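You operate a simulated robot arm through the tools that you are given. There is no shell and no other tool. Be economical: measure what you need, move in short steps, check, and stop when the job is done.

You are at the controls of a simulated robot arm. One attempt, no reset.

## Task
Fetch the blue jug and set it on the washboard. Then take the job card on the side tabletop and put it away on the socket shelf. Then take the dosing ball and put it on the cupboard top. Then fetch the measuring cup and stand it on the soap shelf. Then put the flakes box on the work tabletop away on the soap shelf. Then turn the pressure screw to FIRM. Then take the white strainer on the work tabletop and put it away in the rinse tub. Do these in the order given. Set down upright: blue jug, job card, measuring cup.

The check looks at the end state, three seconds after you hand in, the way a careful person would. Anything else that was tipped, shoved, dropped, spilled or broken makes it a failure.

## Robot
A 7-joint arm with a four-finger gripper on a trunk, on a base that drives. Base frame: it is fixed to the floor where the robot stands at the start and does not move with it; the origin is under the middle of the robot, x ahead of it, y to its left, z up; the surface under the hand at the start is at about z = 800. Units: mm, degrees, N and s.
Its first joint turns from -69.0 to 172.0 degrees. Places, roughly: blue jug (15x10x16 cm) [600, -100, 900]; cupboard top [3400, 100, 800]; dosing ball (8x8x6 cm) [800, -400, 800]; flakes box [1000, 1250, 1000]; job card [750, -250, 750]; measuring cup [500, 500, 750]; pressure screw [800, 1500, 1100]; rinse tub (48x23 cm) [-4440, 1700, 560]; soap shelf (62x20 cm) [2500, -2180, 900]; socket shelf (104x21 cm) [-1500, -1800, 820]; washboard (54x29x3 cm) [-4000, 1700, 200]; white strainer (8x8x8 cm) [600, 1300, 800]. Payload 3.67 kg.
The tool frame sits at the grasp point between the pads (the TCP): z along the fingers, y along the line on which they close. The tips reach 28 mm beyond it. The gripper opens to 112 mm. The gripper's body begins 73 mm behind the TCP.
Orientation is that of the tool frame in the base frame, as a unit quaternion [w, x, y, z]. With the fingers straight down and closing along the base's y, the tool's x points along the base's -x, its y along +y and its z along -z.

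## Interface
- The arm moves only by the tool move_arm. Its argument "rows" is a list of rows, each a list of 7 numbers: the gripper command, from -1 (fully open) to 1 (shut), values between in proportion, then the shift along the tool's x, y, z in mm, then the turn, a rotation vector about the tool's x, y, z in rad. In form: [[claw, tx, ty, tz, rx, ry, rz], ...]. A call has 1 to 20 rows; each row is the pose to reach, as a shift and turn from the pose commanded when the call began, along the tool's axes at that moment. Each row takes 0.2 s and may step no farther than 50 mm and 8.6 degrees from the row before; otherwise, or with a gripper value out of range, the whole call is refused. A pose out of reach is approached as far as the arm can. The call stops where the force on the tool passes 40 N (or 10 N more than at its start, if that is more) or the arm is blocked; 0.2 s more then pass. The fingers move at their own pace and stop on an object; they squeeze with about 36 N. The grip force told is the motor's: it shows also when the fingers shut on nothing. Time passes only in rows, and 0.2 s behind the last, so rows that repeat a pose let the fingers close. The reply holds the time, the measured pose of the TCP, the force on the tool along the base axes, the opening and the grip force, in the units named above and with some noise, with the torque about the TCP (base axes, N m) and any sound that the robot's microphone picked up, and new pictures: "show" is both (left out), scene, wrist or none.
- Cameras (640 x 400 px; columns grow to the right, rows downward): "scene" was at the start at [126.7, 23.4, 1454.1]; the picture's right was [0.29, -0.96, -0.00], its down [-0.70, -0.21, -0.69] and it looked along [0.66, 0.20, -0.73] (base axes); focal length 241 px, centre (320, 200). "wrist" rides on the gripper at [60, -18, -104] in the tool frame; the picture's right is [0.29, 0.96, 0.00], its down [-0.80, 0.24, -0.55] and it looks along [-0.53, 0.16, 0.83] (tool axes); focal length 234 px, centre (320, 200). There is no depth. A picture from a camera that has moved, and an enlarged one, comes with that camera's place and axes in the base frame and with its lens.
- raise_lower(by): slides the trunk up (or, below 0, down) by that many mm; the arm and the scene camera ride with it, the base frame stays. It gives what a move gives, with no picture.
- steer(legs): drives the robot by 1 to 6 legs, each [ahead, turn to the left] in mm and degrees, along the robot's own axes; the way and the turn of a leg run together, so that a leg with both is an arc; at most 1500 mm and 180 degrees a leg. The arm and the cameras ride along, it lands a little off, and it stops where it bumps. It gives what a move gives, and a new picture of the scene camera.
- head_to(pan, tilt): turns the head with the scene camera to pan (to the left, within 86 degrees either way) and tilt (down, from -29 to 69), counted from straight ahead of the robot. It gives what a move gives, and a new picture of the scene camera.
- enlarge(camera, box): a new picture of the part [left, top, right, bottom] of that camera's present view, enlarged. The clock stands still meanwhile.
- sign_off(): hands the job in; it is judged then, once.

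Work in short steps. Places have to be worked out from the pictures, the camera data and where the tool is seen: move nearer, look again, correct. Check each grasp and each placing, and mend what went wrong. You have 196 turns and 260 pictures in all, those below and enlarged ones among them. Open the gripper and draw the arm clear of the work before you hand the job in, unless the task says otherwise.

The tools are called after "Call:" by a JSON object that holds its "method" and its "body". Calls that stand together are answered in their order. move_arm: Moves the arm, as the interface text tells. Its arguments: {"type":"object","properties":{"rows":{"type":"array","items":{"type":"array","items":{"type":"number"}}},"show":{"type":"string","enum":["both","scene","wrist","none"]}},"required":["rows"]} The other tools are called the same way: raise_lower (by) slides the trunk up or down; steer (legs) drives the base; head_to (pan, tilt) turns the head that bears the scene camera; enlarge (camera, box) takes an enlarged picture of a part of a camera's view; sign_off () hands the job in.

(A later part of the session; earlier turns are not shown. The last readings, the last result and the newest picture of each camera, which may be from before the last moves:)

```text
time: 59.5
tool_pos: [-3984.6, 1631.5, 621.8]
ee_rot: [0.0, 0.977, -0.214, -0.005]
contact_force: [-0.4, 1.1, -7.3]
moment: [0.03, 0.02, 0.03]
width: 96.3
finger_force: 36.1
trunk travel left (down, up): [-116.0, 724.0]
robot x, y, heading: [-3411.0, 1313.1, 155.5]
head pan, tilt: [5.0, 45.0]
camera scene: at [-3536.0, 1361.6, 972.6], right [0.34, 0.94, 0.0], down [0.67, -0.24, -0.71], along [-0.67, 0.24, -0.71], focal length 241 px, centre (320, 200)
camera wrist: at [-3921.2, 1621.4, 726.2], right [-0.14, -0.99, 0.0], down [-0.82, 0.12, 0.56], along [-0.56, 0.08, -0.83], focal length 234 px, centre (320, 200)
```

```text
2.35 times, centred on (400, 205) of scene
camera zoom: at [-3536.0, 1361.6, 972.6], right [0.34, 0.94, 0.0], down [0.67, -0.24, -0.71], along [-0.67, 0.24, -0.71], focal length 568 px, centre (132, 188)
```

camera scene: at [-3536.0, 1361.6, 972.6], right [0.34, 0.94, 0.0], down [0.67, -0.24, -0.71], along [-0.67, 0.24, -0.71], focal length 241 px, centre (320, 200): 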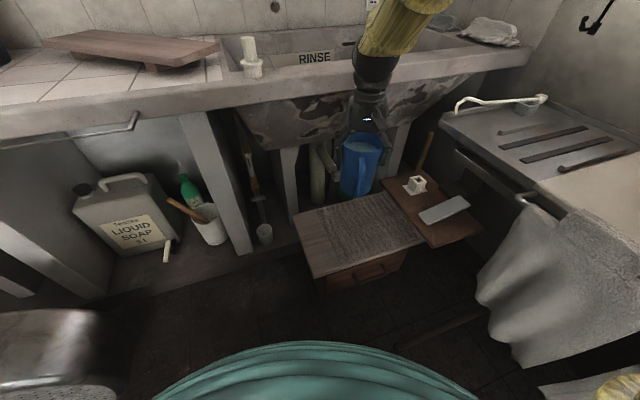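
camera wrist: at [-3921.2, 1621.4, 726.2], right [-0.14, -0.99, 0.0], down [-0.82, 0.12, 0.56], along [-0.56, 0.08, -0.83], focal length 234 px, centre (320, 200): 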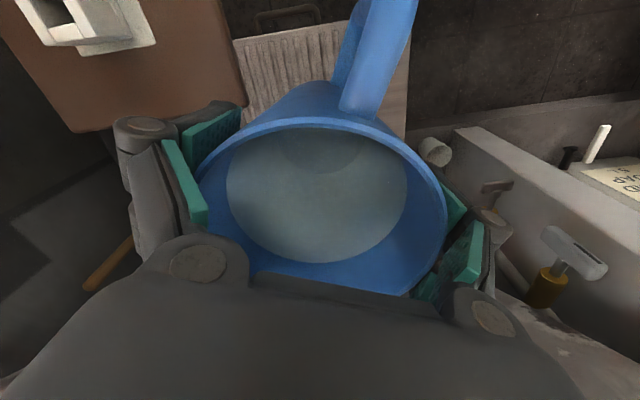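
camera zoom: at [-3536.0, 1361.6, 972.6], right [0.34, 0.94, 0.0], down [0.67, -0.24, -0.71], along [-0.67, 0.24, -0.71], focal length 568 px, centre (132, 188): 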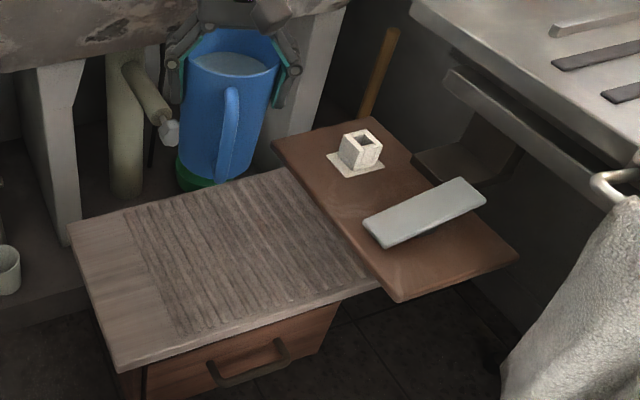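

Washboard corners re-triangulated: z≈225, x −4186…−3905, y from 1476. I shift to (-3995, 1560), clear of the tray, then descend.

Call:
{"method": "move_arm", "body": {"rows": [[1, 10, 35, 0, 0, 0, 0], [1, 20, 69, 0, 0, 0, 0], [1, 20, 69, 40, 0, 0, 0], [1, 20, 69, 80, 0, 0, 0], [1, 20, 69, 120, 0, 0, 0]]}}

```text
time: 60.7
tool_pos: [-3996.4, 1565.3, 504.4]
ee_rot: [-0.001, 0.977, -0.214, -0.006]
contact_force: [0.2, 0.3, -7.5]
moment: [0.0, 0.04, -0.01]
width: 96.2
finger_force: 35.9
trunk travel left (down, up): [-116.0, 724.0]
robot x, y, heading: [-3414.2, 1308.8, 155.4]
head pan, tilt: [5.0, 45.0]
camera scene: at [-3535.7, 1361.4, 972.7], right [0.34, 0.94, 0.0], down [0.67, -0.24, -0.71], along [-0.67, 0.24, -0.71], focal length 241 px, centre (320, 200)
camera wrist: at [-3933.0, 1555.8, 607.8], right [-0.14, -0.99, 0.0], down [-0.82, 0.11, 0.56], along [-0.56, 0.08, -0.83], focal length 234 px, centre (320, 200)
```

scene: 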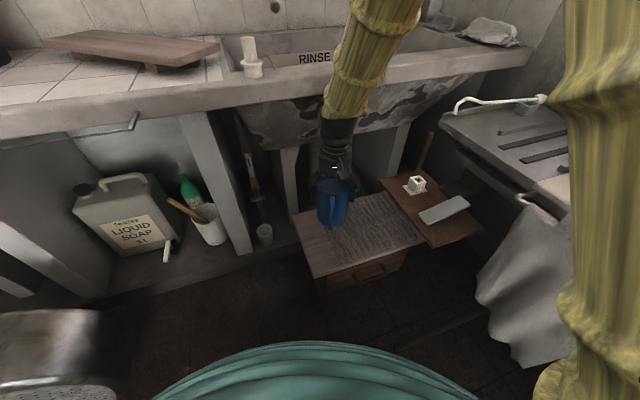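
wrist: 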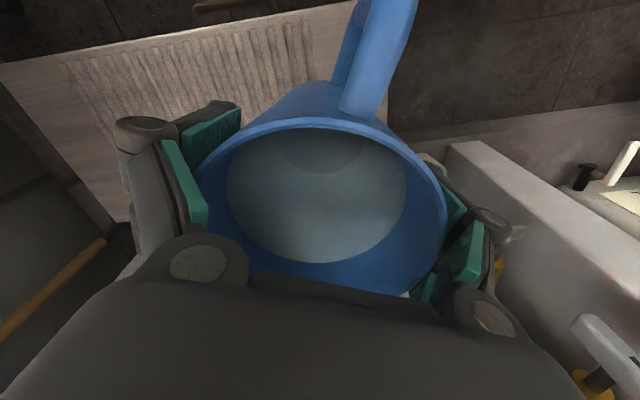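

Jug is over the board. I lower further with the guard.

Call:
{"method": "move_arm", "body": {"rows": [[1, 0, 0, 35, 0, 0, 0], [1, 0, 0, 70, 0, 0, 0], [1, 0, 0, 100, 0, 0, 0], [1, 0, 0, 125, 0, 0, 0]]}}

```text
time: 61.7
tool_pos: [-3999.8, 1564.4, 379.5]
ee_rot: [0.0, 0.977, -0.215, -0.005]
contact_force: [0.2, 0.0, -8.3]
moment: [0.01, 0.07, 0.0]
width: 96.4
finger_force: 36.0
trunk travel left (down, up): [-116.0, 724.0]
robot x, y, heading: [-3414.3, 1312.0, 155.3]
head pan, tilt: [5.0, 45.0]
camera scene: at [-3535.8, 1361.4, 972.7], right [0.34, 0.94, 0.0], down [0.67, -0.24, -0.71], along [-0.67, 0.24, -0.71], focal length 241 px, centre (320, 200)
camera wrist: at [-3937.2, 1553.2, 483.7], right [-0.14, -0.99, 0.0], down [-0.82, 0.12, 0.56], along [-0.56, 0.08, -0.83], focal length 234 px, centre (320, 200)
```

scene: 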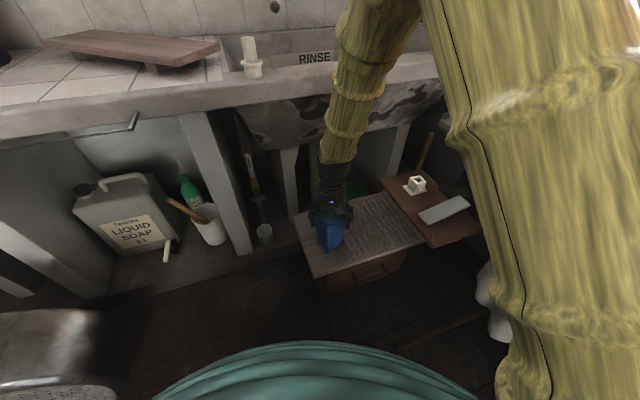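
wrist: 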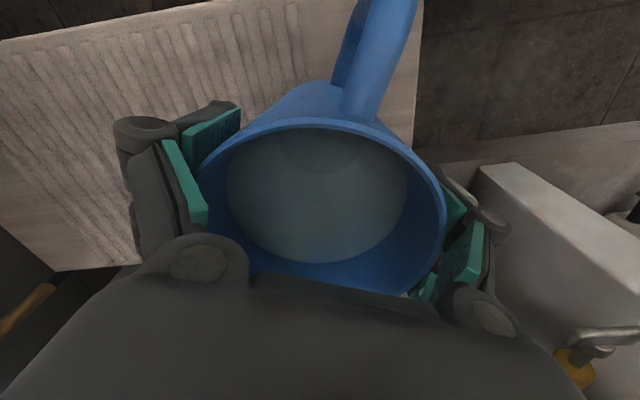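

Good position. Final slow lowering to contact.

Call:
{"method": "move_arm", "body": {"rows": [[1, 0, 0, 12, 0, 0, 0], [1, 0, 0, 24, 0, 0, 0], [1, 0, 0, 32, 0, 0, 0], [1, 0, 0, 38, 0, 0, 0], [1, 0, 0, 43, 0, 0, 0], [1, 0, 0, 48, 0, 0, 0], [1, 0, 0, 53, 0, 0, 0], [1, 0, 0, 58, 0, 0, 0]], "show": "wrist"}}

```text
time: 62.4
tool_pos: [-4003.6, 1562.4, 359.1]
ee_rot: [0.001, 0.977, -0.214, -0.009]
contact_force: [8.6, -4.1, 25.0]
moment: [0.58, -0.57, -0.13]
width: 96.5
finger_force: 36.2
trunk travel left (down, up): [-116.0, 724.0]
robot x, y, heading: [-3409.8, 1317.0, 155.1]
head pan, tilt: [5.0, 45.0]
stopped in row 3: the force on the tool passed its limit at 56 N (the readings are from after the stop); the commanded pose is now the measured one
camera wrist: at [-3938.8, 1551.6, 463.8], right [-0.14, -0.99, 0.0], down [-0.81, 0.11, 0.57], along [-0.56, 0.08, -0.82], focal length 234 px, centre (320, 200)
```

wrist: 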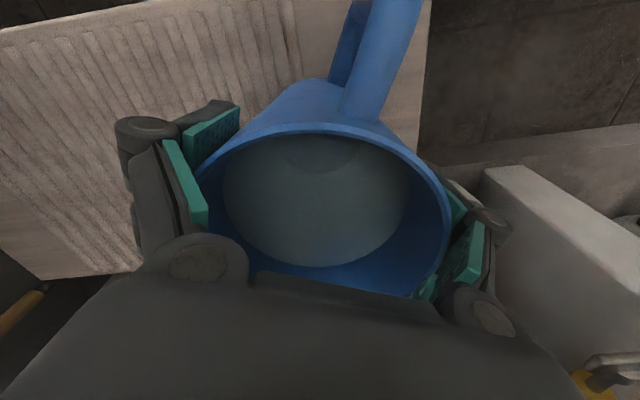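

Contact at TCP 359 (board top ≈ 247). I check from the scene camera before releasing.

Call:
{"method": "enlarge", "body": {"camera": "scene", "box": [270, 150, 430, 290]}}

```text
2.86 times, centred on (350, 220) of scene
camera zoom: at [-3534.4, 1360.6, 973.4], right [0.34, 0.94, 0.0], down [0.67, -0.24, -0.71], along [-0.67, 0.24, -0.71], focal length 690 px, centre (234, 143)
```

zoom: 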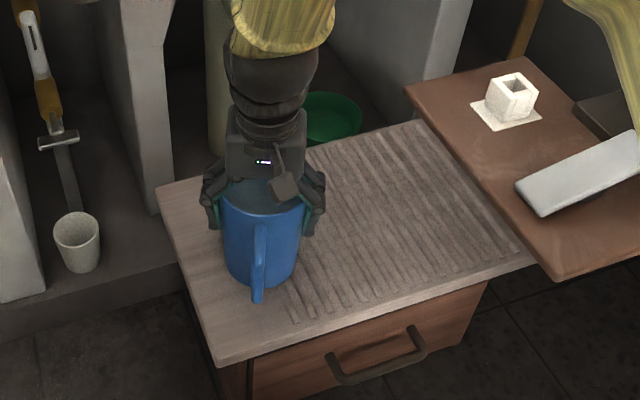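

The jug's base straddles the edge of the raised ridges. I lift slightly, shift 22 mm toward −y onto the flat border, take out the small tilt, and lower again.

Call:
{"method": "move_arm", "body": {"rows": [[1, 0, 0, -8, 0, 0, 0], [1, 4, 10, -15, 0.003, 0.008, 0], [1, 9, 20, -15, 0.004, 0.013, 0], [1, 9, 20, -8, 0.004, 0.013, 0], [1, 9, 20, -4, 0.004, 0.013, 0], [1, 9, 20, 0, 0.004, 0.013, 0], [1, 9, 20, 3, 0.004, 0.013, 0], [1, 9, 20, 6, 0.004, 0.013, 0], [1, 9, 20, 9, 0.004, 0.013, 0], [1, 9, 20, 12, 0.004, 0.013, 0]]}}

Call:
{"method": "enlarge", "body": {"camera": "scene", "box": [270, 150, 430, 290]}}

```text
time: 64.3
tool_pos: [-4007.9, 1543.9, 360.2]
ee_rot: [0.012, 0.975, -0.223, -0.006]
contact_force: [9.2, -8.7, 35.6]
moment: [0.91, -0.67, -0.38]
width: 96.6
finger_force: 36.2
trunk travel left (down, up): [-116.0, 724.0]
robot x, y, heading: [-3412.3, 1314.0, 155.1]
head pan, tilt: [5.0, 45.0]
stopped in row 9: the force on the tool passed its limit at 49 N (the readings are from after the stop); the commanded pose is now the measured one
camera scene: at [-3533.8, 1360.2, 973.6], right [0.34, 0.94, 0.0], down [0.66, -0.24, -0.71], along [-0.67, 0.24, -0.71], focal length 241 px, centre (320, 200)
camera wrist: at [-3943.9, 1534.9, 464.9], right [-0.16, -0.99, 0.02], down [-0.81, 0.14, 0.57], along [-0.56, 0.07, -0.82], focal length 234 px, centre (320, 200)
```

scene: 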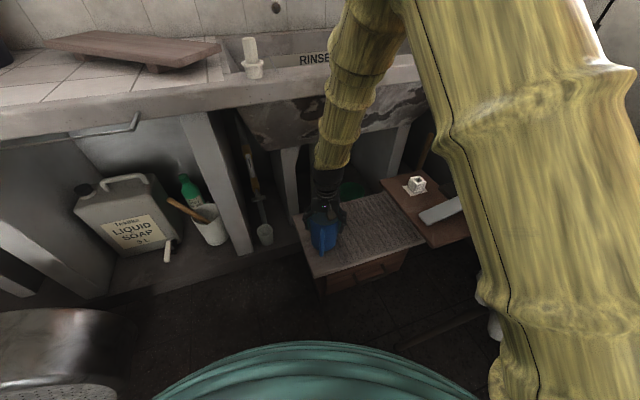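
wrist: 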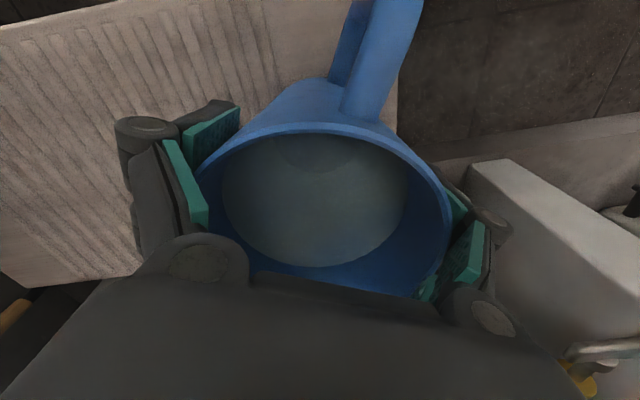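

```text
2.86 times, centred on (350, 220) of scene
camera zoom: at [-3533.8, 1360.2, 973.6], right [0.34, 0.94, 0.0], down [0.66, -0.24, -0.71], along [-0.67, 0.24, -0.71], focal length 690 px, centre (234, 143)
```

zoom: 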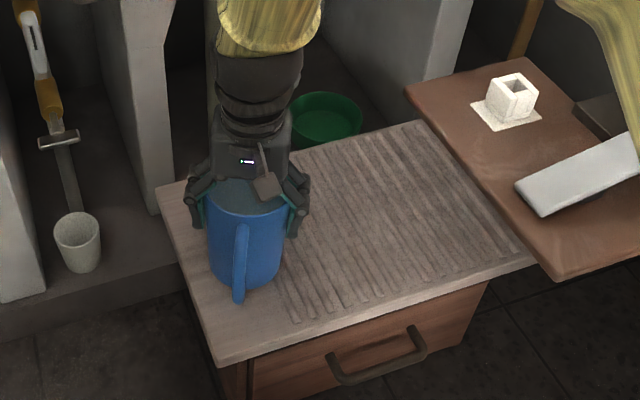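

The jug is wholly on the board in flat contact to within a degree or two. I unload 2 mm, straighten, and open slowly.

Call:
{"method": "move_arm", "body": {"rows": [[1, 0, 0, -2, 0, 0, 0], [1, 0, 0, -3, -0.01, 0.007, 0], [0.7, 0, 0, -3, -0.015, 0.01, 0], [0.2, 0, 0, -3, -0.015, 0.01, 0], [-0.5, 0, 0, -3, -0.015, 0.01, 0], [-1, 0, 0, -3, -0.015, 0.01, 0], [-1, 0, 0, -3, -0.015, 0.01, 0]]}}

```text
time: 65.9
tool_pos: [-4007.4, 1543.7, 361.2]
ee_rot: [0.019, 0.975, -0.221, -0.001]
contact_force: [-0.3, -1.1, -0.1]
moment: [0.08, 0.0, -0.03]
width: 111.8
finger_force: 0.0
trunk travel left (down, up): [-116.0, 724.0]
robot x, y, heading: [-3411.3, 1312.0, 155.3]
head pan, tilt: [5.0, 45.0]
camera scene: at [-3535.6, 1361.1, 972.7], right [0.34, 0.94, 0.0], down [0.67, -0.24, -0.71], along [-0.67, 0.24, -0.71], focal length 241 px, centre (320, 200)
camera wrist: at [-3944.2, 1536.8, 465.6], right [-0.15, -0.99, 0.04], down [-0.82, 0.15, 0.56], along [-0.56, 0.06, -0.83], focal length 234 px, centre (320, 200)
```

scene: 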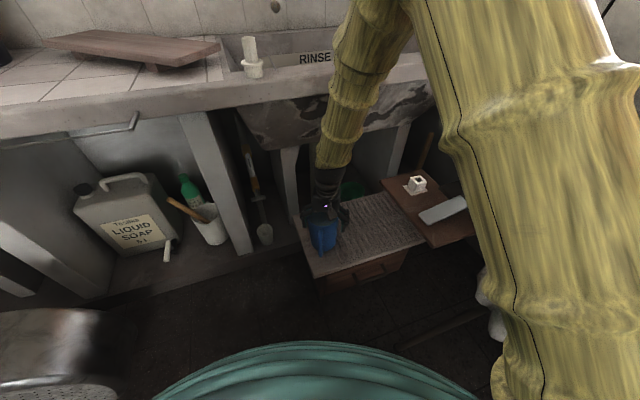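
wrist: 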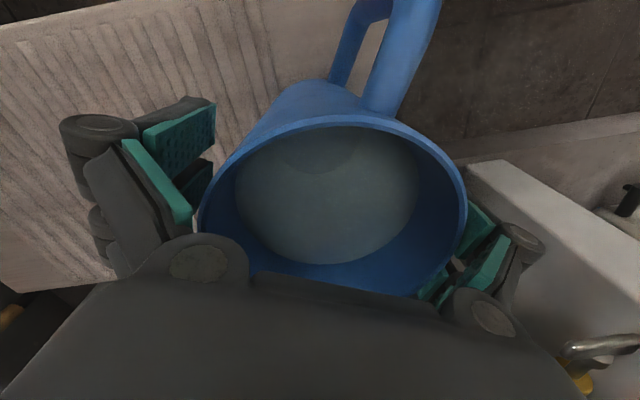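

Released. I take out the hand's 2° tilt, recentre by 3 mm and rise straight.

Call:
{"method": "move_arm", "body": {"rows": [[-1, 0, 2, 0, 0.018, -0.003, 0], [-1, 0, 4, 0, 0.037, -0.006, 0]], "show": "wrist"}}

Call:
{"method": "move_arm", "body": {"rows": [[-1, 0, 0, -20, 0, 0, 0], [-1, 0, 0, -50, 0, 0, 0], [-1, 0, 0, -95, 0, 0, 0], [-1, 0, 0, -140, 0, 0, 0]]}}

Call:
{"method": "enlarge", "body": {"camera": "scene", "box": [270, 150, 430, 290]}}

```text
time: 66.5
tool_pos: [-4010.8, 1545.7, 363.0]
ee_rot: [0.011, 0.973, -0.232, -0.001]
contact_force: [0.0, -1.2, 0.1]
moment: [0.05, -0.01, 0.02]
width: 111.8
finger_force: 0.1
trunk travel left (down, up): [-116.0, 724.0]
robot x, y, heading: [-3411.1, 1307.3, 155.2]
head pan, tilt: [5.0, 45.0]
camera wrist: at [-3948.3, 1535.6, 468.4], right [-0.17, -0.98, 0.02], down [-0.82, 0.16, 0.56], along [-0.55, 0.08, -0.83], focal length 234 px, centre (320, 200)
```

wrist: 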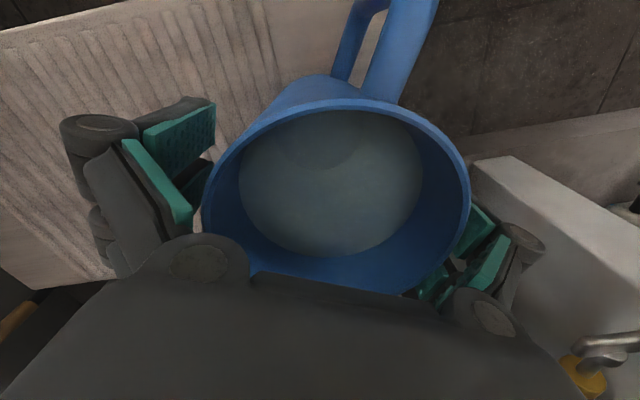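

```text
time: 67.5
tool_pos: [-4011.2, 1538.9, 502.4]
ee_rot: [0.001, 0.975, -0.221, -0.001]
contact_force: [0.7, -0.7, -0.8]
moment: [-0.01, -0.01, 0.01]
width: 111.8
finger_force: 0.1
trunk travel left (down, up): [-116.0, 724.0]
robot x, y, heading: [-3411.7, 1311.5, 155.3]
head pan, tilt: [5.0, 45.0]
camera scene: at [-3535.9, 1361.0, 972.6], right [0.34, 0.94, 0.0], down [0.67, -0.24, -0.71], along [-0.67, 0.24, -0.71], focal length 241 px, centre (320, 200)
camera wrist: at [-3949.4, 1529.2, 606.5], right [-0.15, -0.99, 0.0], down [-0.82, 0.13, 0.56], along [-0.55, 0.08, -0.83], focal length 234 px, centre (320, 200)
```

scene: 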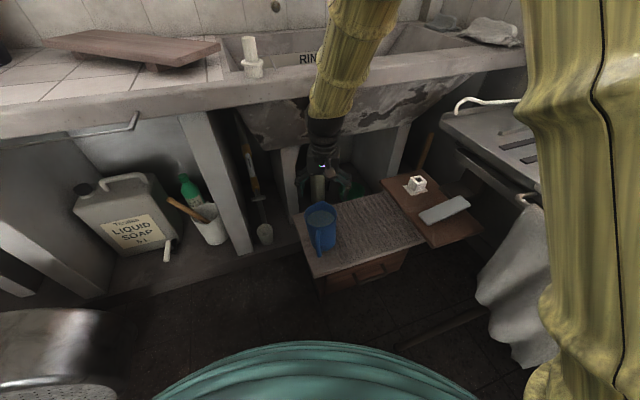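
wrist: 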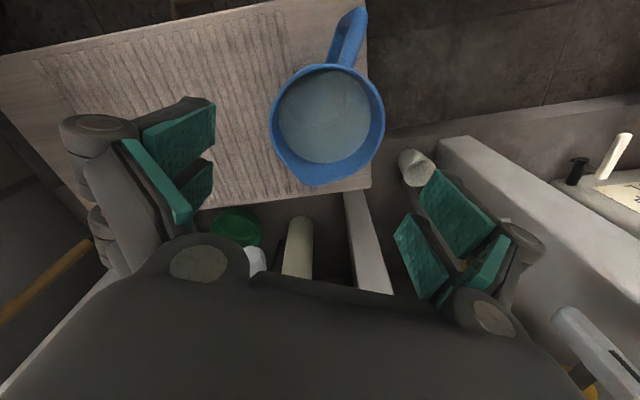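

```text
2.86 times, centred on (350, 220) of scene
camera zoom: at [-3535.9, 1361.0, 972.6], right [0.34, 0.94, 0.0], down [0.67, -0.24, -0.71], along [-0.67, 0.24, -0.71], focal length 690 px, centre (234, 143)
```

zoom: 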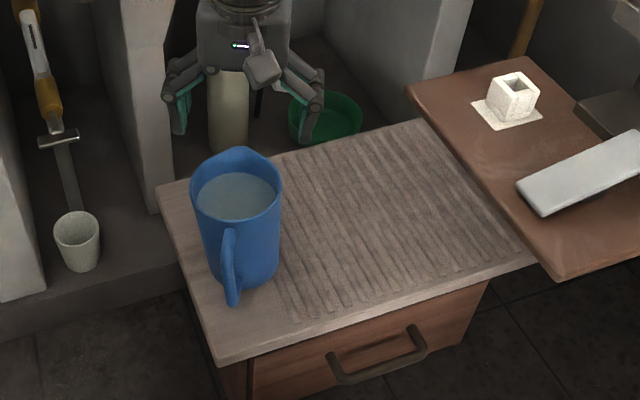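

Jug stands upright on the washboard. I retract slightly, raise the trunk back up, and head off for the job card.

Call:
{"method": "move_arm", "body": {"rows": [[-1, 20, 10, -20, 0, 0, 0], [-1, 40, 20, -60, 0, 0, 0]], "show": "none"}}

Call:
{"method": "raise_lower", "body": {"by": 400}}

Call:
{"method": "raise_lower", "body": {"by": 84}}

```text
time: 68.1
tool_pos: [-3985.0, 1505.3, 562.9]
ee_rot: [0.0, 0.975, -0.222, 0.0]
contact_force: [-0.1, -0.5, -0.6]
moment: [-0.02, 0.0, 0.0]
width: 112.1
finger_force: 0.1
trunk travel left (down, up): [-116.0, 724.0]
robot x, y, heading: [-3415.8, 1313.0, 155.2]
head pan, tilt: [5.0, 45.0]
```

```text
time: 71.9
tool_pos: [-3983.9, 1506.2, 962.6]
ee_rot: [0.0, 0.975, -0.223, -0.001]
contact_force: [0.3, 0.0, -0.2]
moment: [-0.03, -0.01, -0.04]
width: 112.1
finger_force: 0.1
trunk travel left (down, up): [-516.0, 324.0]
robot x, y, heading: [-3415.5, 1313.2, 155.5]
head pan, tilt: [5.0, 45.0]
```

```text
time: 73.1
tool_pos: [-3984.9, 1505.0, 1046.7]
ee_rot: [0.0, 0.975, -0.223, 0.0]
contact_force: [0.2, -0.4, -0.9]
moment: [0.02, 0.0, 0.03]
width: 111.9
finger_force: 0.0
trunk travel left (down, up): [-600.0, 240.0]
robot x, y, heading: [-3412.1, 1314.6, 155.5]
head pan, tilt: [5.0, 45.0]
```

I retract the arm, then turn right to go back to the tables.

Call:
{"method": "move_arm", "body": {"rows": [[-1, 40, 0, 0, 0, 0, 0], [-1, 80, 0, 0, 0, 0, 0], [-1, 120, 0, 0, 0, 0, 0], [-1, 150, 0, 0, 0, 0, 0]], "show": "none"}}

Call:
{"method": "steer", "body": {"legs": [[0, -90], [0, -79]]}}

```text
time: 74.1
tool_pos: [-3844.3, 1439.7, 1048.7]
ee_rot: [0.025, 0.974, -0.225, 0.008]
contact_force: [0.7, 0.5, 0.8]
moment: [0.01, 0.12, -0.02]
width: 112.0
finger_force: 0.2
trunk travel left (down, up): [-600.0, 240.0]
robot x, y, heading: [-3413.0, 1315.9, 155.1]
head pan, tilt: [5.0, 45.0]
```

```text
time: 81.7
tool_pos: [-2960.5, 1283.0, 1048.7]
ee_rot: [-0.006, 0.116, 0.993, 0.017]
contact_force: [0.2, -0.5, 0.3]
moment: [0.03, -0.02, 0.05]
width: 111.8
finger_force: 0.0
trunk travel left (down, up): [-600.0, 240.0]
robot x, y, heading: [-3414.0, 1309.4, -11.8]
head pan, tilt: [5.0, 45.0]
camera scene: at [-3292.1, 1252.7, 1470.6], right [-0.57, -0.82, 0.0], down [-0.48, 0.33, -0.81], along [0.67, -0.46, -0.58], focal length 241 px, centre (320, 200)
```

scene: 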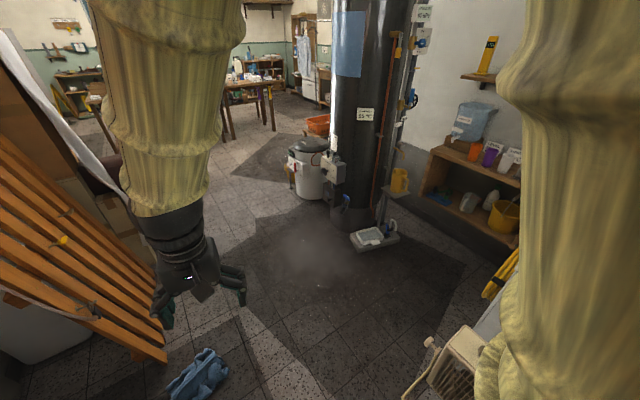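

The head's view differs from what was told; I reset it to look ahead before driving.

Call:
{"method": "head_to", "body": {"pan": 10, "tilt": 35}}

```text
time: 82.4
tool_pos: [-2960.3, 1282.2, 1048.3]
ee_rot: [-0.006, 0.116, 0.993, 0.018]
contact_force: [-0.1, -1.0, -0.5]
moment: [-0.03, 0.02, -0.01]
width: 112.1
finger_force: 0.0
trunk travel left (down, up): [-600.0, 240.0]
robot x, y, heading: [-3413.9, 1314.5, -12.1]
head pan, tilt: [10.0, 35.0]
camera scene: at [-3292.6, 1252.9, 1469.0], right [-0.57, -0.82, 0.0], down [-0.49, 0.34, -0.8], along [0.66, -0.46, -0.6], focal length 241 px, centre (320, 200)
```

scene: 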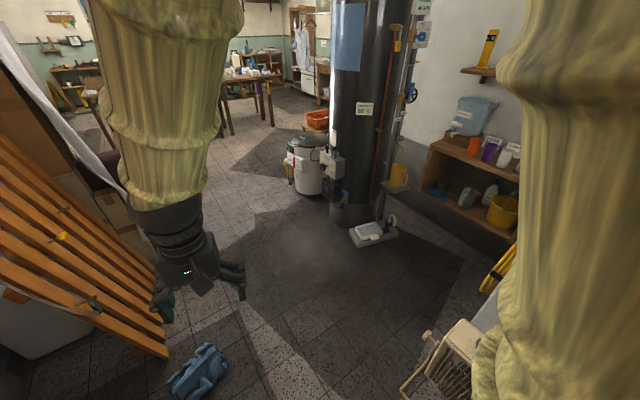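

The head seems held by the arm's elbow; I extend the arm a little to free it, and retry.

Call:
{"method": "move_arm", "body": {"rows": [[-1, -40, -30, 0, 0, 0, 0], [-1, -75, -70, 0, 0, 0, 0]], "show": "none"}}

Call:
{"method": "head_to", "body": {"pan": 15, "tilt": 30}}

```text
refused: row 2 steps farther than a row can; nothing moved
```

```text
time: 83.1
tool_pos: [-2960.2, 1282.4, 1048.2]
ee_rot: [-0.006, 0.116, 0.993, 0.016]
contact_force: [0.4, -0.1, -0.3]
moment: [-0.02, -0.02, -0.01]
width: 111.9
finger_force: 0.1
trunk travel left (down, up): [-600.0, 240.0]
robot x, y, heading: [-3414.6, 1313.4, -11.9]
head pan, tilt: [15.0, 30.0]
camera scene: at [-3292.7, 1252.7, 1469.3], right [-0.57, -0.82, 0.0], down [-0.49, 0.34, -0.8], along [0.66, -0.46, -0.59], focal length 241 px, centre (320, 200)
```

scene: 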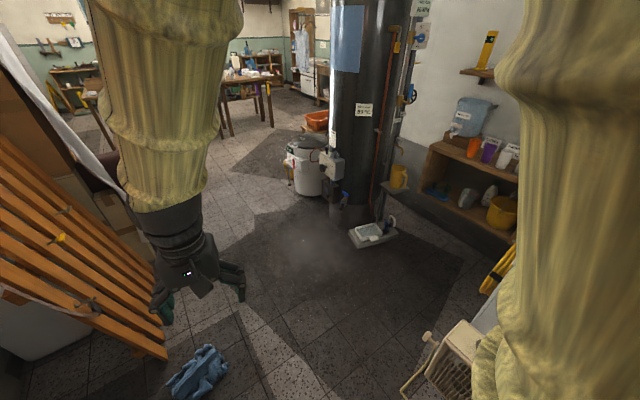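

Call:
{"method": "move_arm", "body": {"rows": [[-1, -25, -40, 0, 0, 0, 0], [-1, -50, -80, 0, 0, 0, 0], [-1, -75, -120, 0, 0, 0, 0], [-1, -75, -130, 0, 0, 0, 0]], "show": "none"}}

Call:
{"method": "head_to", "body": {"pan": 10, "tilt": 35}}

```text
time: 84.1
tool_pos: [-2918.6, 1137.9, 1047.7]
ee_rot: [-0.006, 0.116, 0.993, 0.016]
contact_force: [0.1, 0.3, 0.5]
moment: [-0.03, 0.0, 0.01]
width: 111.9
finger_force: 0.1
trunk travel left (down, up): [-600.0, 240.0]
robot x, y, heading: [-3408.8, 1314.9, -12.2]
head pan, tilt: [15.0, 30.0]
```

```text
time: 84.7
tool_pos: [-2917.8, 1136.5, 1047.8]
ee_rot: [-0.006, 0.116, 0.993, 0.017]
contact_force: [0.1, 0.3, -1.5]
moment: [0.01, 0.03, 0.01]
width: 111.9
finger_force: 0.0
trunk travel left (down, up): [-600.0, 240.0]
robot x, y, heading: [-3413.4, 1311.4, -12.0]
head pan, tilt: [10.0, 35.0]
camera scene: at [-3276.2, 1299.1, 1471.6], right [-0.03, -1.0, 0.0], down [-0.57, 0.02, -0.82], along [0.82, -0.03, -0.57], focal length 241 px, centre (320, 200)
```

scene: 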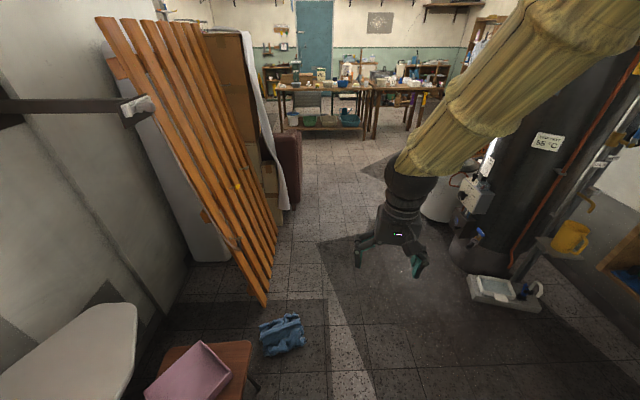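

Head is free again. I retrace the same route back.

Call:
{"method": "steer", "body": {"legs": [[0, -10], [727, 0], [0, 13.2], [1466, 0], [0, -33.7], [1150, 0]]}}

```text
time: 101.7
tool_pos: [-580.1, 55.6, 1064.4]
ee_rot: [0.023, 0.378, 0.926, 0.006]
contact_force: [-2.0, 0.8, -1.0]
moment: [-0.13, -0.24, 0.01]
width: 111.7
finger_force: 0.1
trunk travel left (down, up): [-600.0, 240.0]
robot x, y, heading: [-867.5, 419.3, -43.3]
head pan, tilt: [10.0, 35.0]
stopped in leg 6: the robot was blocked; the commanded pose is now the measured one
camera scene: at [-760.9, 341.9, 1471.3], right [-0.55, -0.84, 0.0], down [-0.48, 0.31, -0.82], along [0.69, -0.45, -0.57], focal length 241 px, centre (320, 200)
```

scene: 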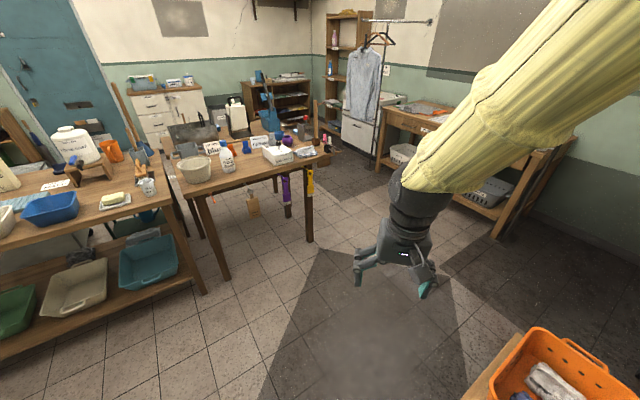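

Blocked by something unseen, likely on the right. I look right and rear.

Call:
{"method": "head_to", "body": {"pan": -86, "tilt": 45}}

Call:
{"method": "head_to", "body": {"pan": 80, "tilt": 45}}

```text
time: 103.4
tool_pos: [-557.0, 34.6, 1058.1]
ee_rot: [0.014, 0.379, 0.925, 0.011]
contact_force: [-0.4, -0.1, 0.5]
moment: [-0.03, -0.03, 0.02]
width: 111.8
finger_force: 0.1
trunk travel left (down, up): [-600.0, 240.0]
robot x, y, heading: [-863.8, 416.9, -43.3]
head pan, tilt: [-85.9, 45.0]
camera scene: at [-881.5, 323.6, 1456.7], right [-0.77, 0.63, 0.0], down [0.45, 0.55, -0.71], along [-0.45, -0.55, -0.71], focal length 241 px, centre (320, 200)
```

scene: 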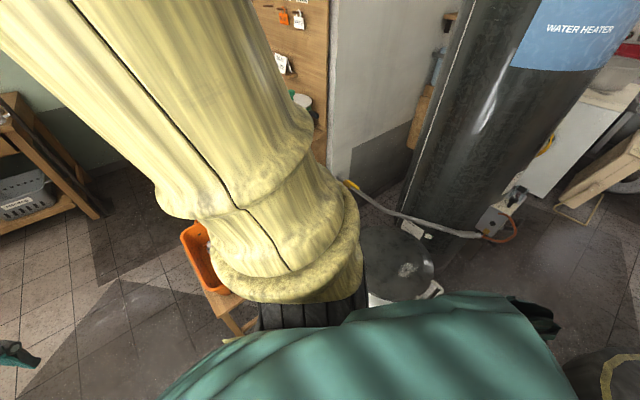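

```text
time: 105.9
tool_pos: [-556.0, 34.4, 1057.2]
ee_rot: [0.013, 0.38, 0.925, 0.012]
contact_force: [0.7, 0.7, -0.7]
moment: [0.01, -0.01, -0.01]
width: 112.1
finger_force: 0.0
trunk travel left (down, up): [-600.0, 240.0]
robot x, y, heading: [-864.9, 418.7, -43.3]
head pan, tilt: [80.0, 45.0]
camera scene: at [-763.8, 434.3, 1456.8], right [0.6, -0.8, 0.0], down [-0.57, -0.42, -0.71], along [0.57, 0.42, -0.71], focal length 241 px, centre (320, 200)
```

scene: 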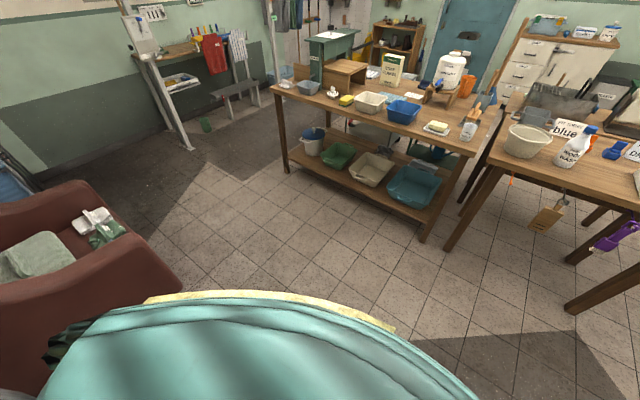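

Nothing obviously touching the base; I look ahead and to the right at arm height.

Call:
{"method": "head_to", "body": {"pan": -50, "tilt": 15}}

Call:
{"method": "head_to", "body": {"pan": 0, "tilt": 65}}

```text
time: 108.0
tool_pos: [-556.9, 33.3, 1058.2]
ee_rot: [0.013, 0.379, 0.925, 0.012]
contact_force: [0.5, 0.8, 0.3]
moment: [0.03, -0.01, -0.02]
width: 111.9
finger_force: 0.1
trunk travel left (down, up): [-600.0, 240.0]
robot x, y, heading: [-862.4, 419.3, -43.7]
head pan, tilt: [-50.0, 15.0]
camera scene: at [-834.4, 292.5, 1503.5], right [-1.0, 0.06, 0.0], down [0.01, 0.26, -0.97], along [-0.06, -0.96, -0.26], focal length 241 px, centre (320, 200)
```

scene: 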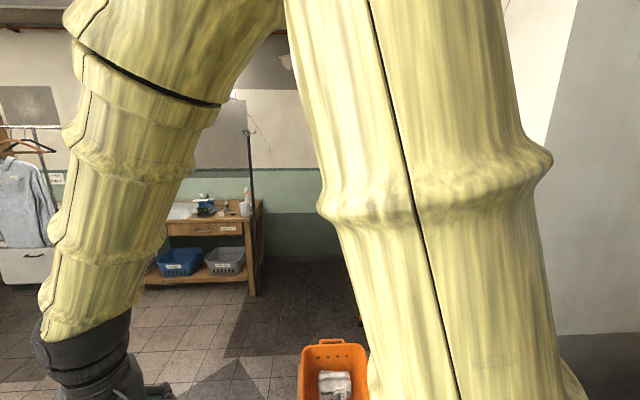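

```text
time: 109.2
tool_pos: [-556.8, 33.7, 1058.3]
ee_rot: [0.013, 0.379, 0.925, 0.012]
contact_force: [0.7, -0.5, 0.1]
moment: [0.0, 0.0, 0.02]
width: 112.1
finger_force: 0.1
trunk travel left (down, up): [-600.0, 240.0]
robot x, y, heading: [-867.2, 419.1, -43.3]
head pan, tilt: [0.0, 65.0]
camera scene: at [-784.8, 344.0, 1431.7], right [-0.69, -0.73, 0.0], down [-0.66, 0.62, -0.42], along [0.31, -0.29, -0.91], focal length 241 px, centre (320, 200)
```

scene: 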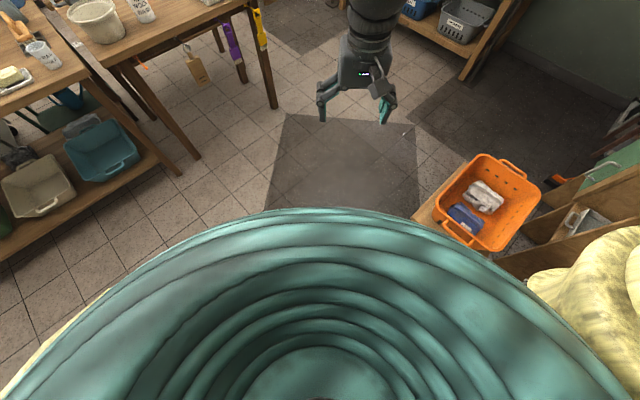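

Probably the base's corner met the basket stool on the right. I back a little, turn left, pass it wide, and go on toward the table.

Call:
{"method": "head_to", "body": {"pan": 5, "tilt": 40}}

Call:
{"method": "steer", "body": {"legs": [[-150, 0], [0, 33], [650, 0], [0, -40]]}}

```text
time: 110.1
tool_pos: [-556.5, 34.8, 1058.0]
ee_rot: [0.013, 0.38, 0.925, 0.012]
contact_force: [0.3, -0.9, -0.5]
moment: [0.0, 0.01, 0.0]
width: 112.1
finger_force: 0.1
trunk travel left (down, up): [-600.0, 240.0]
robot x, y, heading: [-865.9, 416.7, -43.2]
head pan, tilt: [5.0, 40.0]
camera scene: at [-762.3, 333.0, 1463.9], right [-0.62, -0.78, 0.0], down [-0.5, 0.4, -0.77], along [0.6, -0.47, -0.64], focal length 241 px, centre (320, 200)
```

scene: 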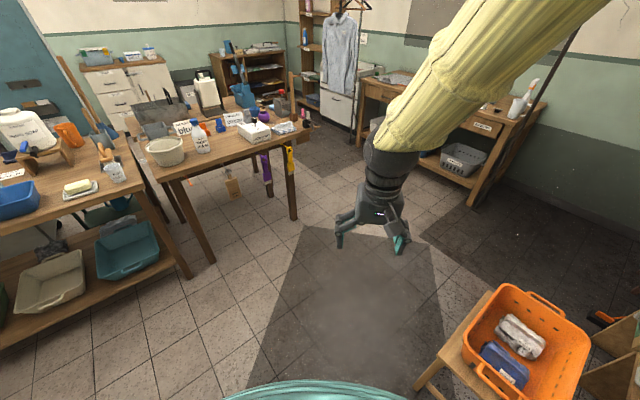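

```text
time: 118.1
tool_pos: [-75.6, -8.5, 1056.7]
ee_rot: [0.013, 0.431, 0.902, 0.011]
contact_force: [-0.2, -0.5, -0.2]
moment: [0.01, 0.0, -0.02]
width: 111.9
finger_force: 0.1
trunk travel left (down, up): [-600.0, 240.0]
robot x, y, heading: [-338.3, 408.6, -50.0]
head pan, tilt: [5.0, 40.0]
camera scene: at [-245.8, 312.4, 1464.0], right [-0.71, -0.71, 0.0], down [-0.46, 0.45, -0.77], along [0.54, -0.54, -0.64], focal length 241 px, centre (320, 200)
```

scene: 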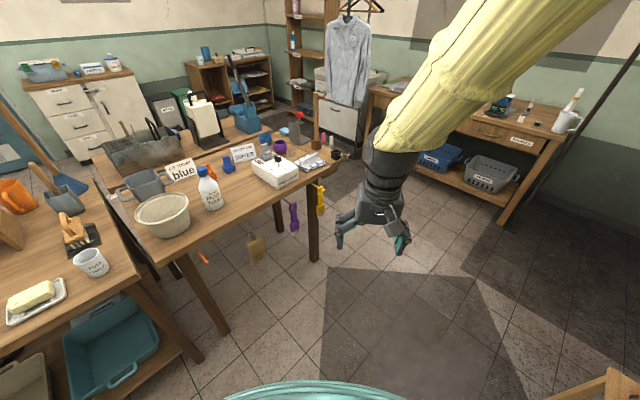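

Clear. Drive to about (0, -170) and face the table.

Call:
{"method": "steer", "body": {"legs": [[0, -9.5], [670, 0], [0, 59.5]]}}

Call:
{"method": "enlarge", "body": {"camera": "scene", "box": [120, 80, 520, 330]}}

```text
time: 125.3
tool_pos: [508.7, -245.1, 1056.3]
ee_rot: [0.007, 0.001, 1.0, 0.015]
contact_force: [-0.2, 0.1, 0.2]
moment: [0.0, 0.0, -0.01]
width: 111.9
finger_force: 0.1
trunk travel left (down, up): [-600.0, 240.0]
robot x, y, heading: [17.3, -182.7, 1.2]
head pan, tilt: [5.0, 40.0]
camera scene: at [152.7, -175.0, 1464.0], right [0.11, -0.99, 0.0], down [-0.64, -0.07, -0.77], along [0.76, 0.08, -0.64], focal length 241 px, centre (320, 200)
```

scene: 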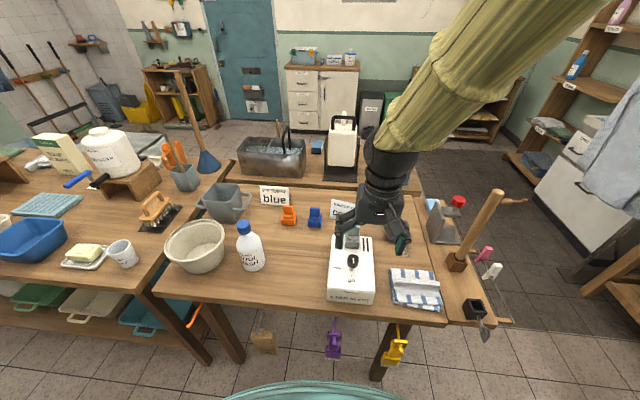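

```text
1.60 times, centred on (320, 205) of scene
camera zoom: at [152.7, -175.0, 1464.0], right [0.11, -0.99, 0.0], down [-0.64, -0.07, -0.77], along [0.76, 0.08, -0.64], focal length 386 px, centre (320, 192)
```

zoom: 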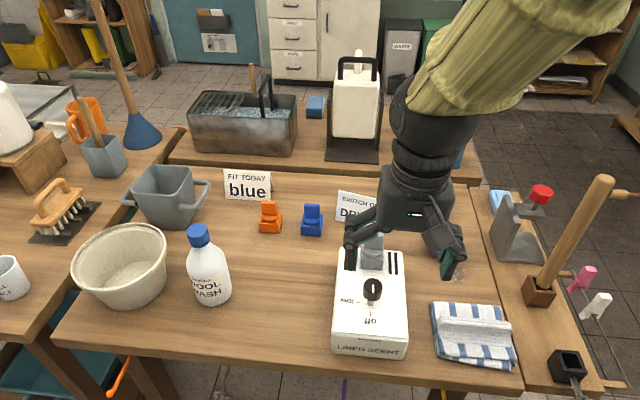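

Only the "SWITCH OFF DRYER" tent card sits near the job card's rough place (I get ≈(865,-190)). I move the hand above it and level it, then look.

Call:
{"method": "move_arm", "body": {"rows": [[-1, -45, 8, 0, 0.01, 0.005, 0], [-1, -90, 16, 0, 0.02, 0.01, 0], [-1, -135, 24, 5, 0.03, 0.014, 0], [-1, -180, 32, 10, 0.03, 0.014, 0], [-1, -225, 40, 15, 0.03, 0.014, 0], [-1, -265, 50, 20, 0.03, 0.014, 0], [-1, -265, 50, 20, 0.03, 0.014, 0]]}}

```text
time: 126.9
tool_pos: [772.4, -194.2, 1043.6]
ee_rot: [0.001, 0.001, 1.0, -0.001]
contact_force: [0.8, 0.2, 0.4]
moment: [0.0, 0.0, -0.01]
width: 112.1
finger_force: 0.0
trunk travel left (down, up): [-600.0, 240.0]
robot x, y, heading: [15.7, -189.7, 1.4]
head pan, tilt: [5.0, 40.0]
camera scene: at [151.7, -175.3, 1464.1], right [0.11, -0.99, 0.0], down [-0.64, -0.07, -0.77], along [0.76, 0.08, -0.64], focal length 241 px, centre (320, 200)
camera wrist: at [712.5, -213.6, 1148.7], right [-0.29, 0.96, 0.0], down [0.8, 0.24, 0.55], along [0.53, 0.16, -0.83], focal length 234 px, centre (320, 200)
```

scene: 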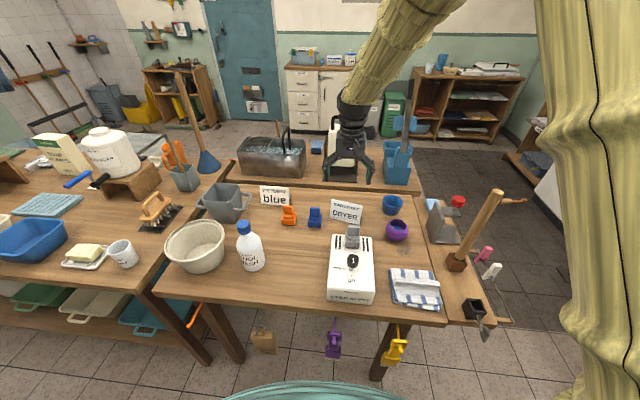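
wrist: 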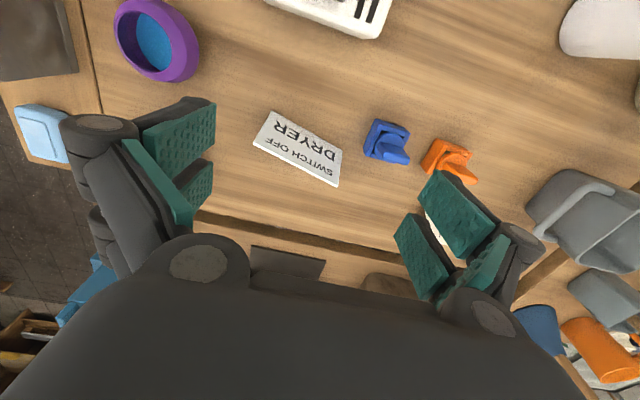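

Call:
{"method": "enlarge", "body": {"camera": "wrist", "box": [220, 80, 380, 200]}}

Call:
{"method": "enlarge", "body": {"camera": "scene", "box": [240, 160, 440, 280]}}

```text
3.33 times, centred on (300, 140) of wrist
camera zoom: at [712.5, -213.6, 1148.7], right [-0.29, 0.96, 0.0], down [0.8, 0.24, 0.55], along [0.53, 0.16, -0.83], focal length 781 px, centre (387, 400)
```

zoom: 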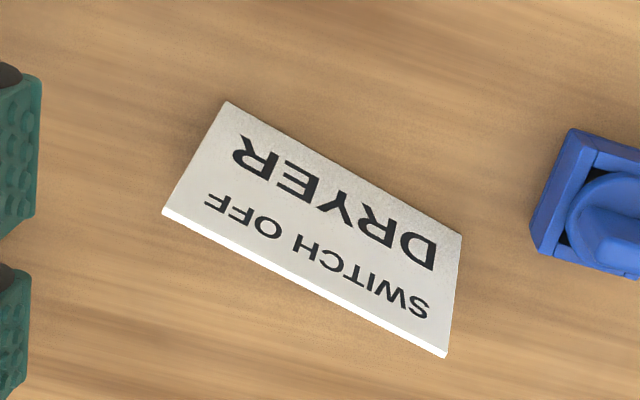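

```text
3.20 times, centred on (340, 220) of scene
camera zoom: at [151.7, -175.3, 1464.1], right [0.11, -0.99, 0.0], down [-0.64, -0.07, -0.77], along [0.76, 0.08, -0.64], focal length 772 px, centre (256, 136)
```

zoom: 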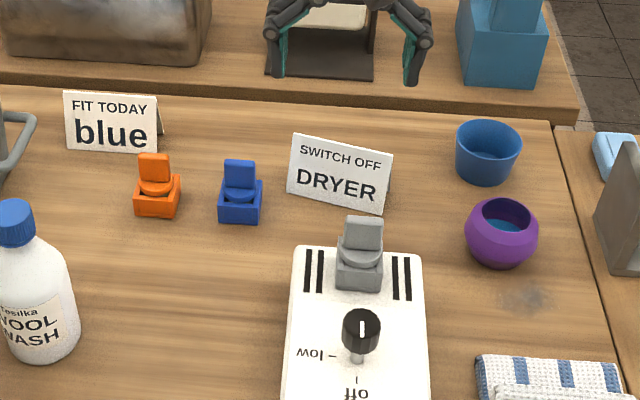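

The job card is a ~120×70 mm plate leaning back on a stand, centre ≈(835–850, -200), yaw about 14°. I turn the hand 76° so that it closes across the card's thickness and move above it.

Call:
{"method": "move_arm", "body": {"rows": [[-1, -8, 0, 0, 0, 0, -0.133], [-1, -16, 0, 0, 0, 0, -0.265], [-1, -24, -1, 5, 0, 0, -0.398], [-1, -32, -2, 10, 0, 0, -0.531], [-1, -40, -3, 15, 0, 0, -0.664], [-1, -48, -4, 20, 0, 0, -0.796], [-1, -56, -5, 25, 0, 0, -0.929], [-1, -64, -6, 30, 0, 0, -1.062], [-1, -70, -6, 35, 0, 0, -1.194], [-1, -73, -6, 40, 0, 0, -1.327], [-1, -73, -6, 40, 0, 0, -1.327]]}}

Call:
{"method": "enlarge", "body": {"camera": "wrist", "box": [160, 60, 480, 260]}}

```text
time: 129.3
tool_pos: [846.0, -199.5, 1003.0]
ee_rot: [0.0, -0.616, 0.788, 0.0]
contact_force: [0.2, 0.7, 0.0]
moment: [-0.02, 0.05, 0.01]
width: 111.8
finger_force: 0.1
trunk travel left (down, up): [-600.0, 240.0]
robot x, y, heading: [16.1, -186.4, 1.0]
head pan, tilt: [5.0, 40.0]
camera scene: at [152.5, -175.0, 1464.0], right [0.11, -0.99, 0.0], down [-0.64, -0.07, -0.77], along [0.76, 0.08, -0.64], focal length 241 px, centre (320, 200)
camera wrist: at [849.6, -264.2, 1107.3], right [-1.0, -0.05, 0.0], down [-0.04, 0.83, 0.55], along [-0.03, 0.55, -0.83], focal length 234 px, centre (320, 200)
```

scene: 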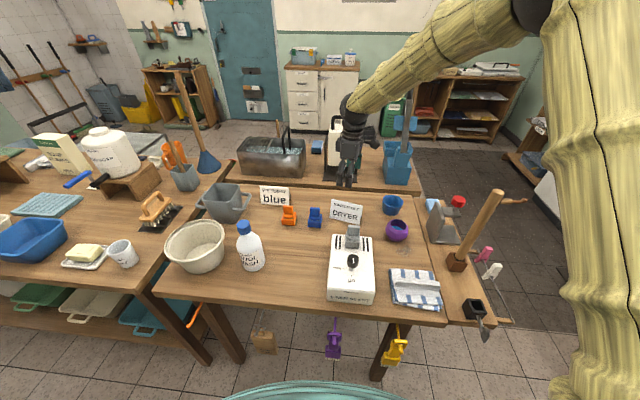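
wrist: 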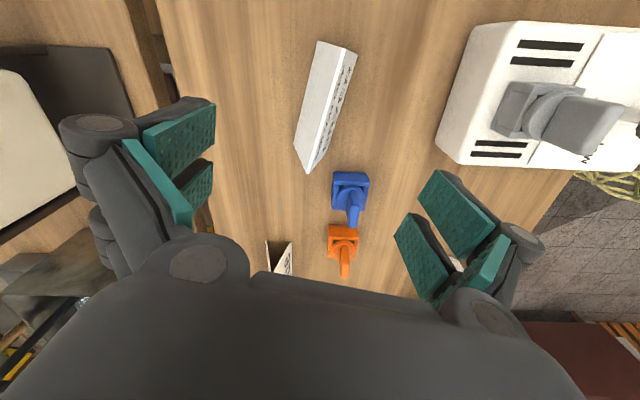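

```text
2.00 times, centred on (320, 160) of wrist
camera zoom: at [849.6, -264.2, 1107.3], right [-1.0, -0.05, 0.0], down [-0.04, 0.83, 0.55], along [-0.03, 0.55, -0.83], focal length 468 px, centre (320, 280)
```

zoom: 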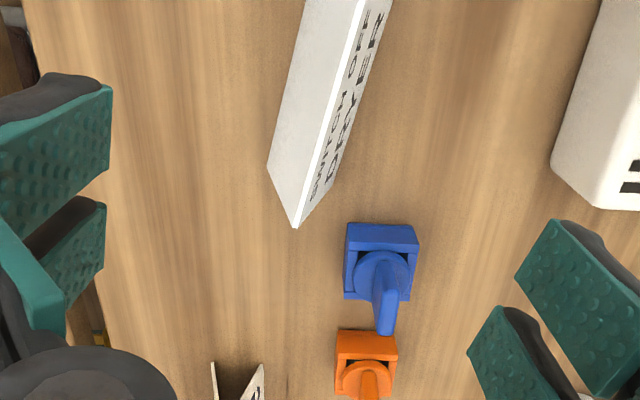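

It is an A-frame tent card: ridge centre ≈(843,-203), z≈872, yaw 15° – matching the hand. I descend astride it.

Call:
{"method": "move_arm", "body": {"rows": [[-1, 4, 1.6, 30, 0, 0, 0], [-1, 4, 1.6, 70, 0, 0, 0], [-1, 4, 1.6, 105, 0, 0, 0]]}}

```text
time: 130.1
tool_pos: [841.6, -205.5, 896.2]
ee_rot: [-0.001, -0.615, 0.788, 0.001]
contact_force: [0.0, -0.8, 0.1]
moment: [0.01, 0.01, -0.01]
width: 111.9
finger_force: 0.1
trunk travel left (down, up): [-600.0, 240.0]
robot x, y, heading: [23.3, -188.1, 1.3]
head pan, tilt: [5.0, 40.0]
camera scene: at [153.5, -175.2, 1464.0], right [0.11, -0.99, 0.0], down [-0.64, -0.07, -0.77], along [0.76, 0.08, -0.64], focal length 241 px, centre (320, 200)
camera wrist: at [844.7, -268.8, 1001.3], right [-1.0, -0.05, 0.0], down [-0.04, 0.83, 0.55], along [-0.03, 0.55, -0.83], focal length 234 px, centre (320, 200)
```

scene: 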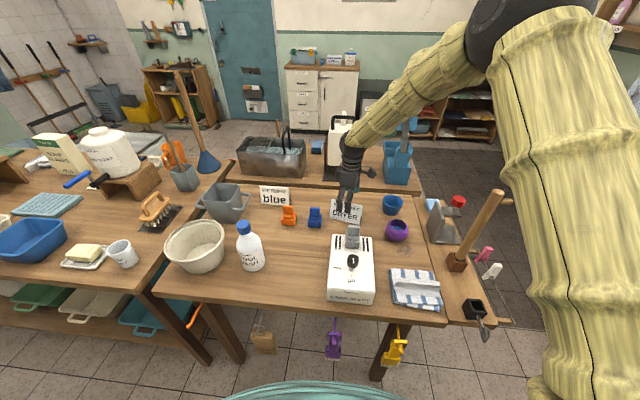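
wrist: 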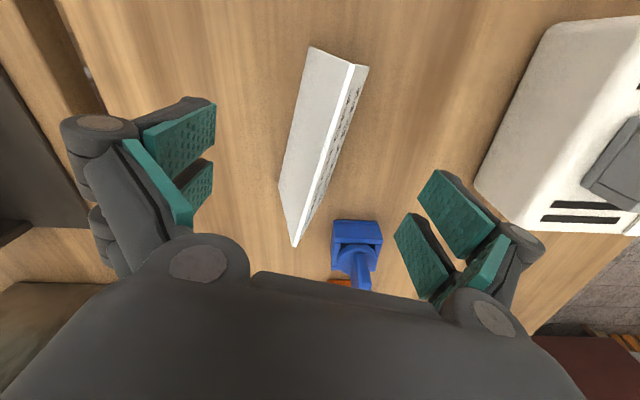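

Well aligned. Down 50 mm more, then close gently.

Call:
{"method": "move_arm", "body": {"rows": [[-1, 0, 0, 25, 0, 0, 0], [-1, 0, 0, 51, 0, 0, 0], [-0.5, 0, 0, 51, 0, 0, 0], [0, 0, 0, 51, 0, 0, 0], [0.3, 0, 0, 51, 0, 0, 0], [0.6, 0, 0, 51, 0, 0, 0], [1, 0, 0, 51, 0, 0, 0], [1, 0, 0, 51, 0, 0, 0]]}}

```text
time: 131.9
tool_pos: [843.4, -205.4, 846.0]
ee_rot: [0.0, -0.616, 0.788, 0.0]
contact_force: [0.7, 0.5, 0.6]
moment: [0.0, 0.01, 0.02]
width: 35.0
finger_force: 35.8
trunk travel left (down, up): [-600.0, 240.0]
robot x, y, heading: [21.2, -182.6, 1.1]
head pan, tilt: [5.0, 40.0]
camera scene: at [152.8, -175.2, 1464.0], right [0.11, -0.99, 0.0], down [-0.64, -0.07, -0.77], along [0.76, 0.08, -0.64], focal length 241 px, centre (320, 200)
camera wrist: at [845.8, -268.5, 951.0], right [-1.0, -0.05, 0.0], down [-0.04, 0.83, 0.55], along [-0.03, 0.55, -0.83], focal length 234 px, centre (320, 200)
```

scene: 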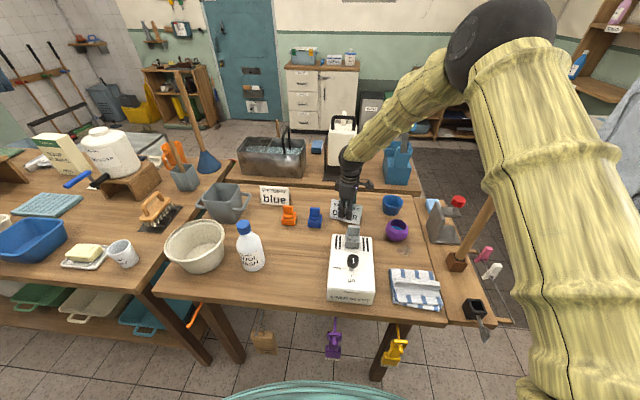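
wrist: 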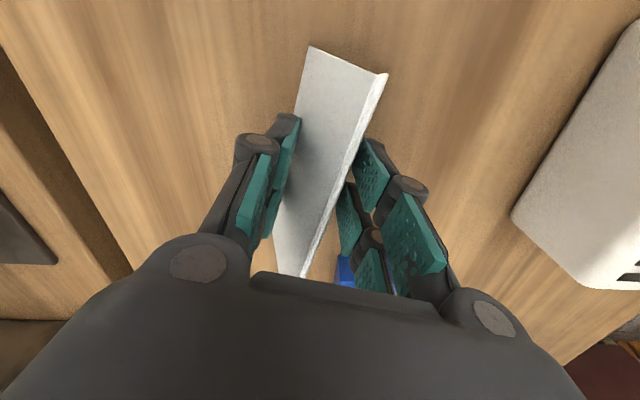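

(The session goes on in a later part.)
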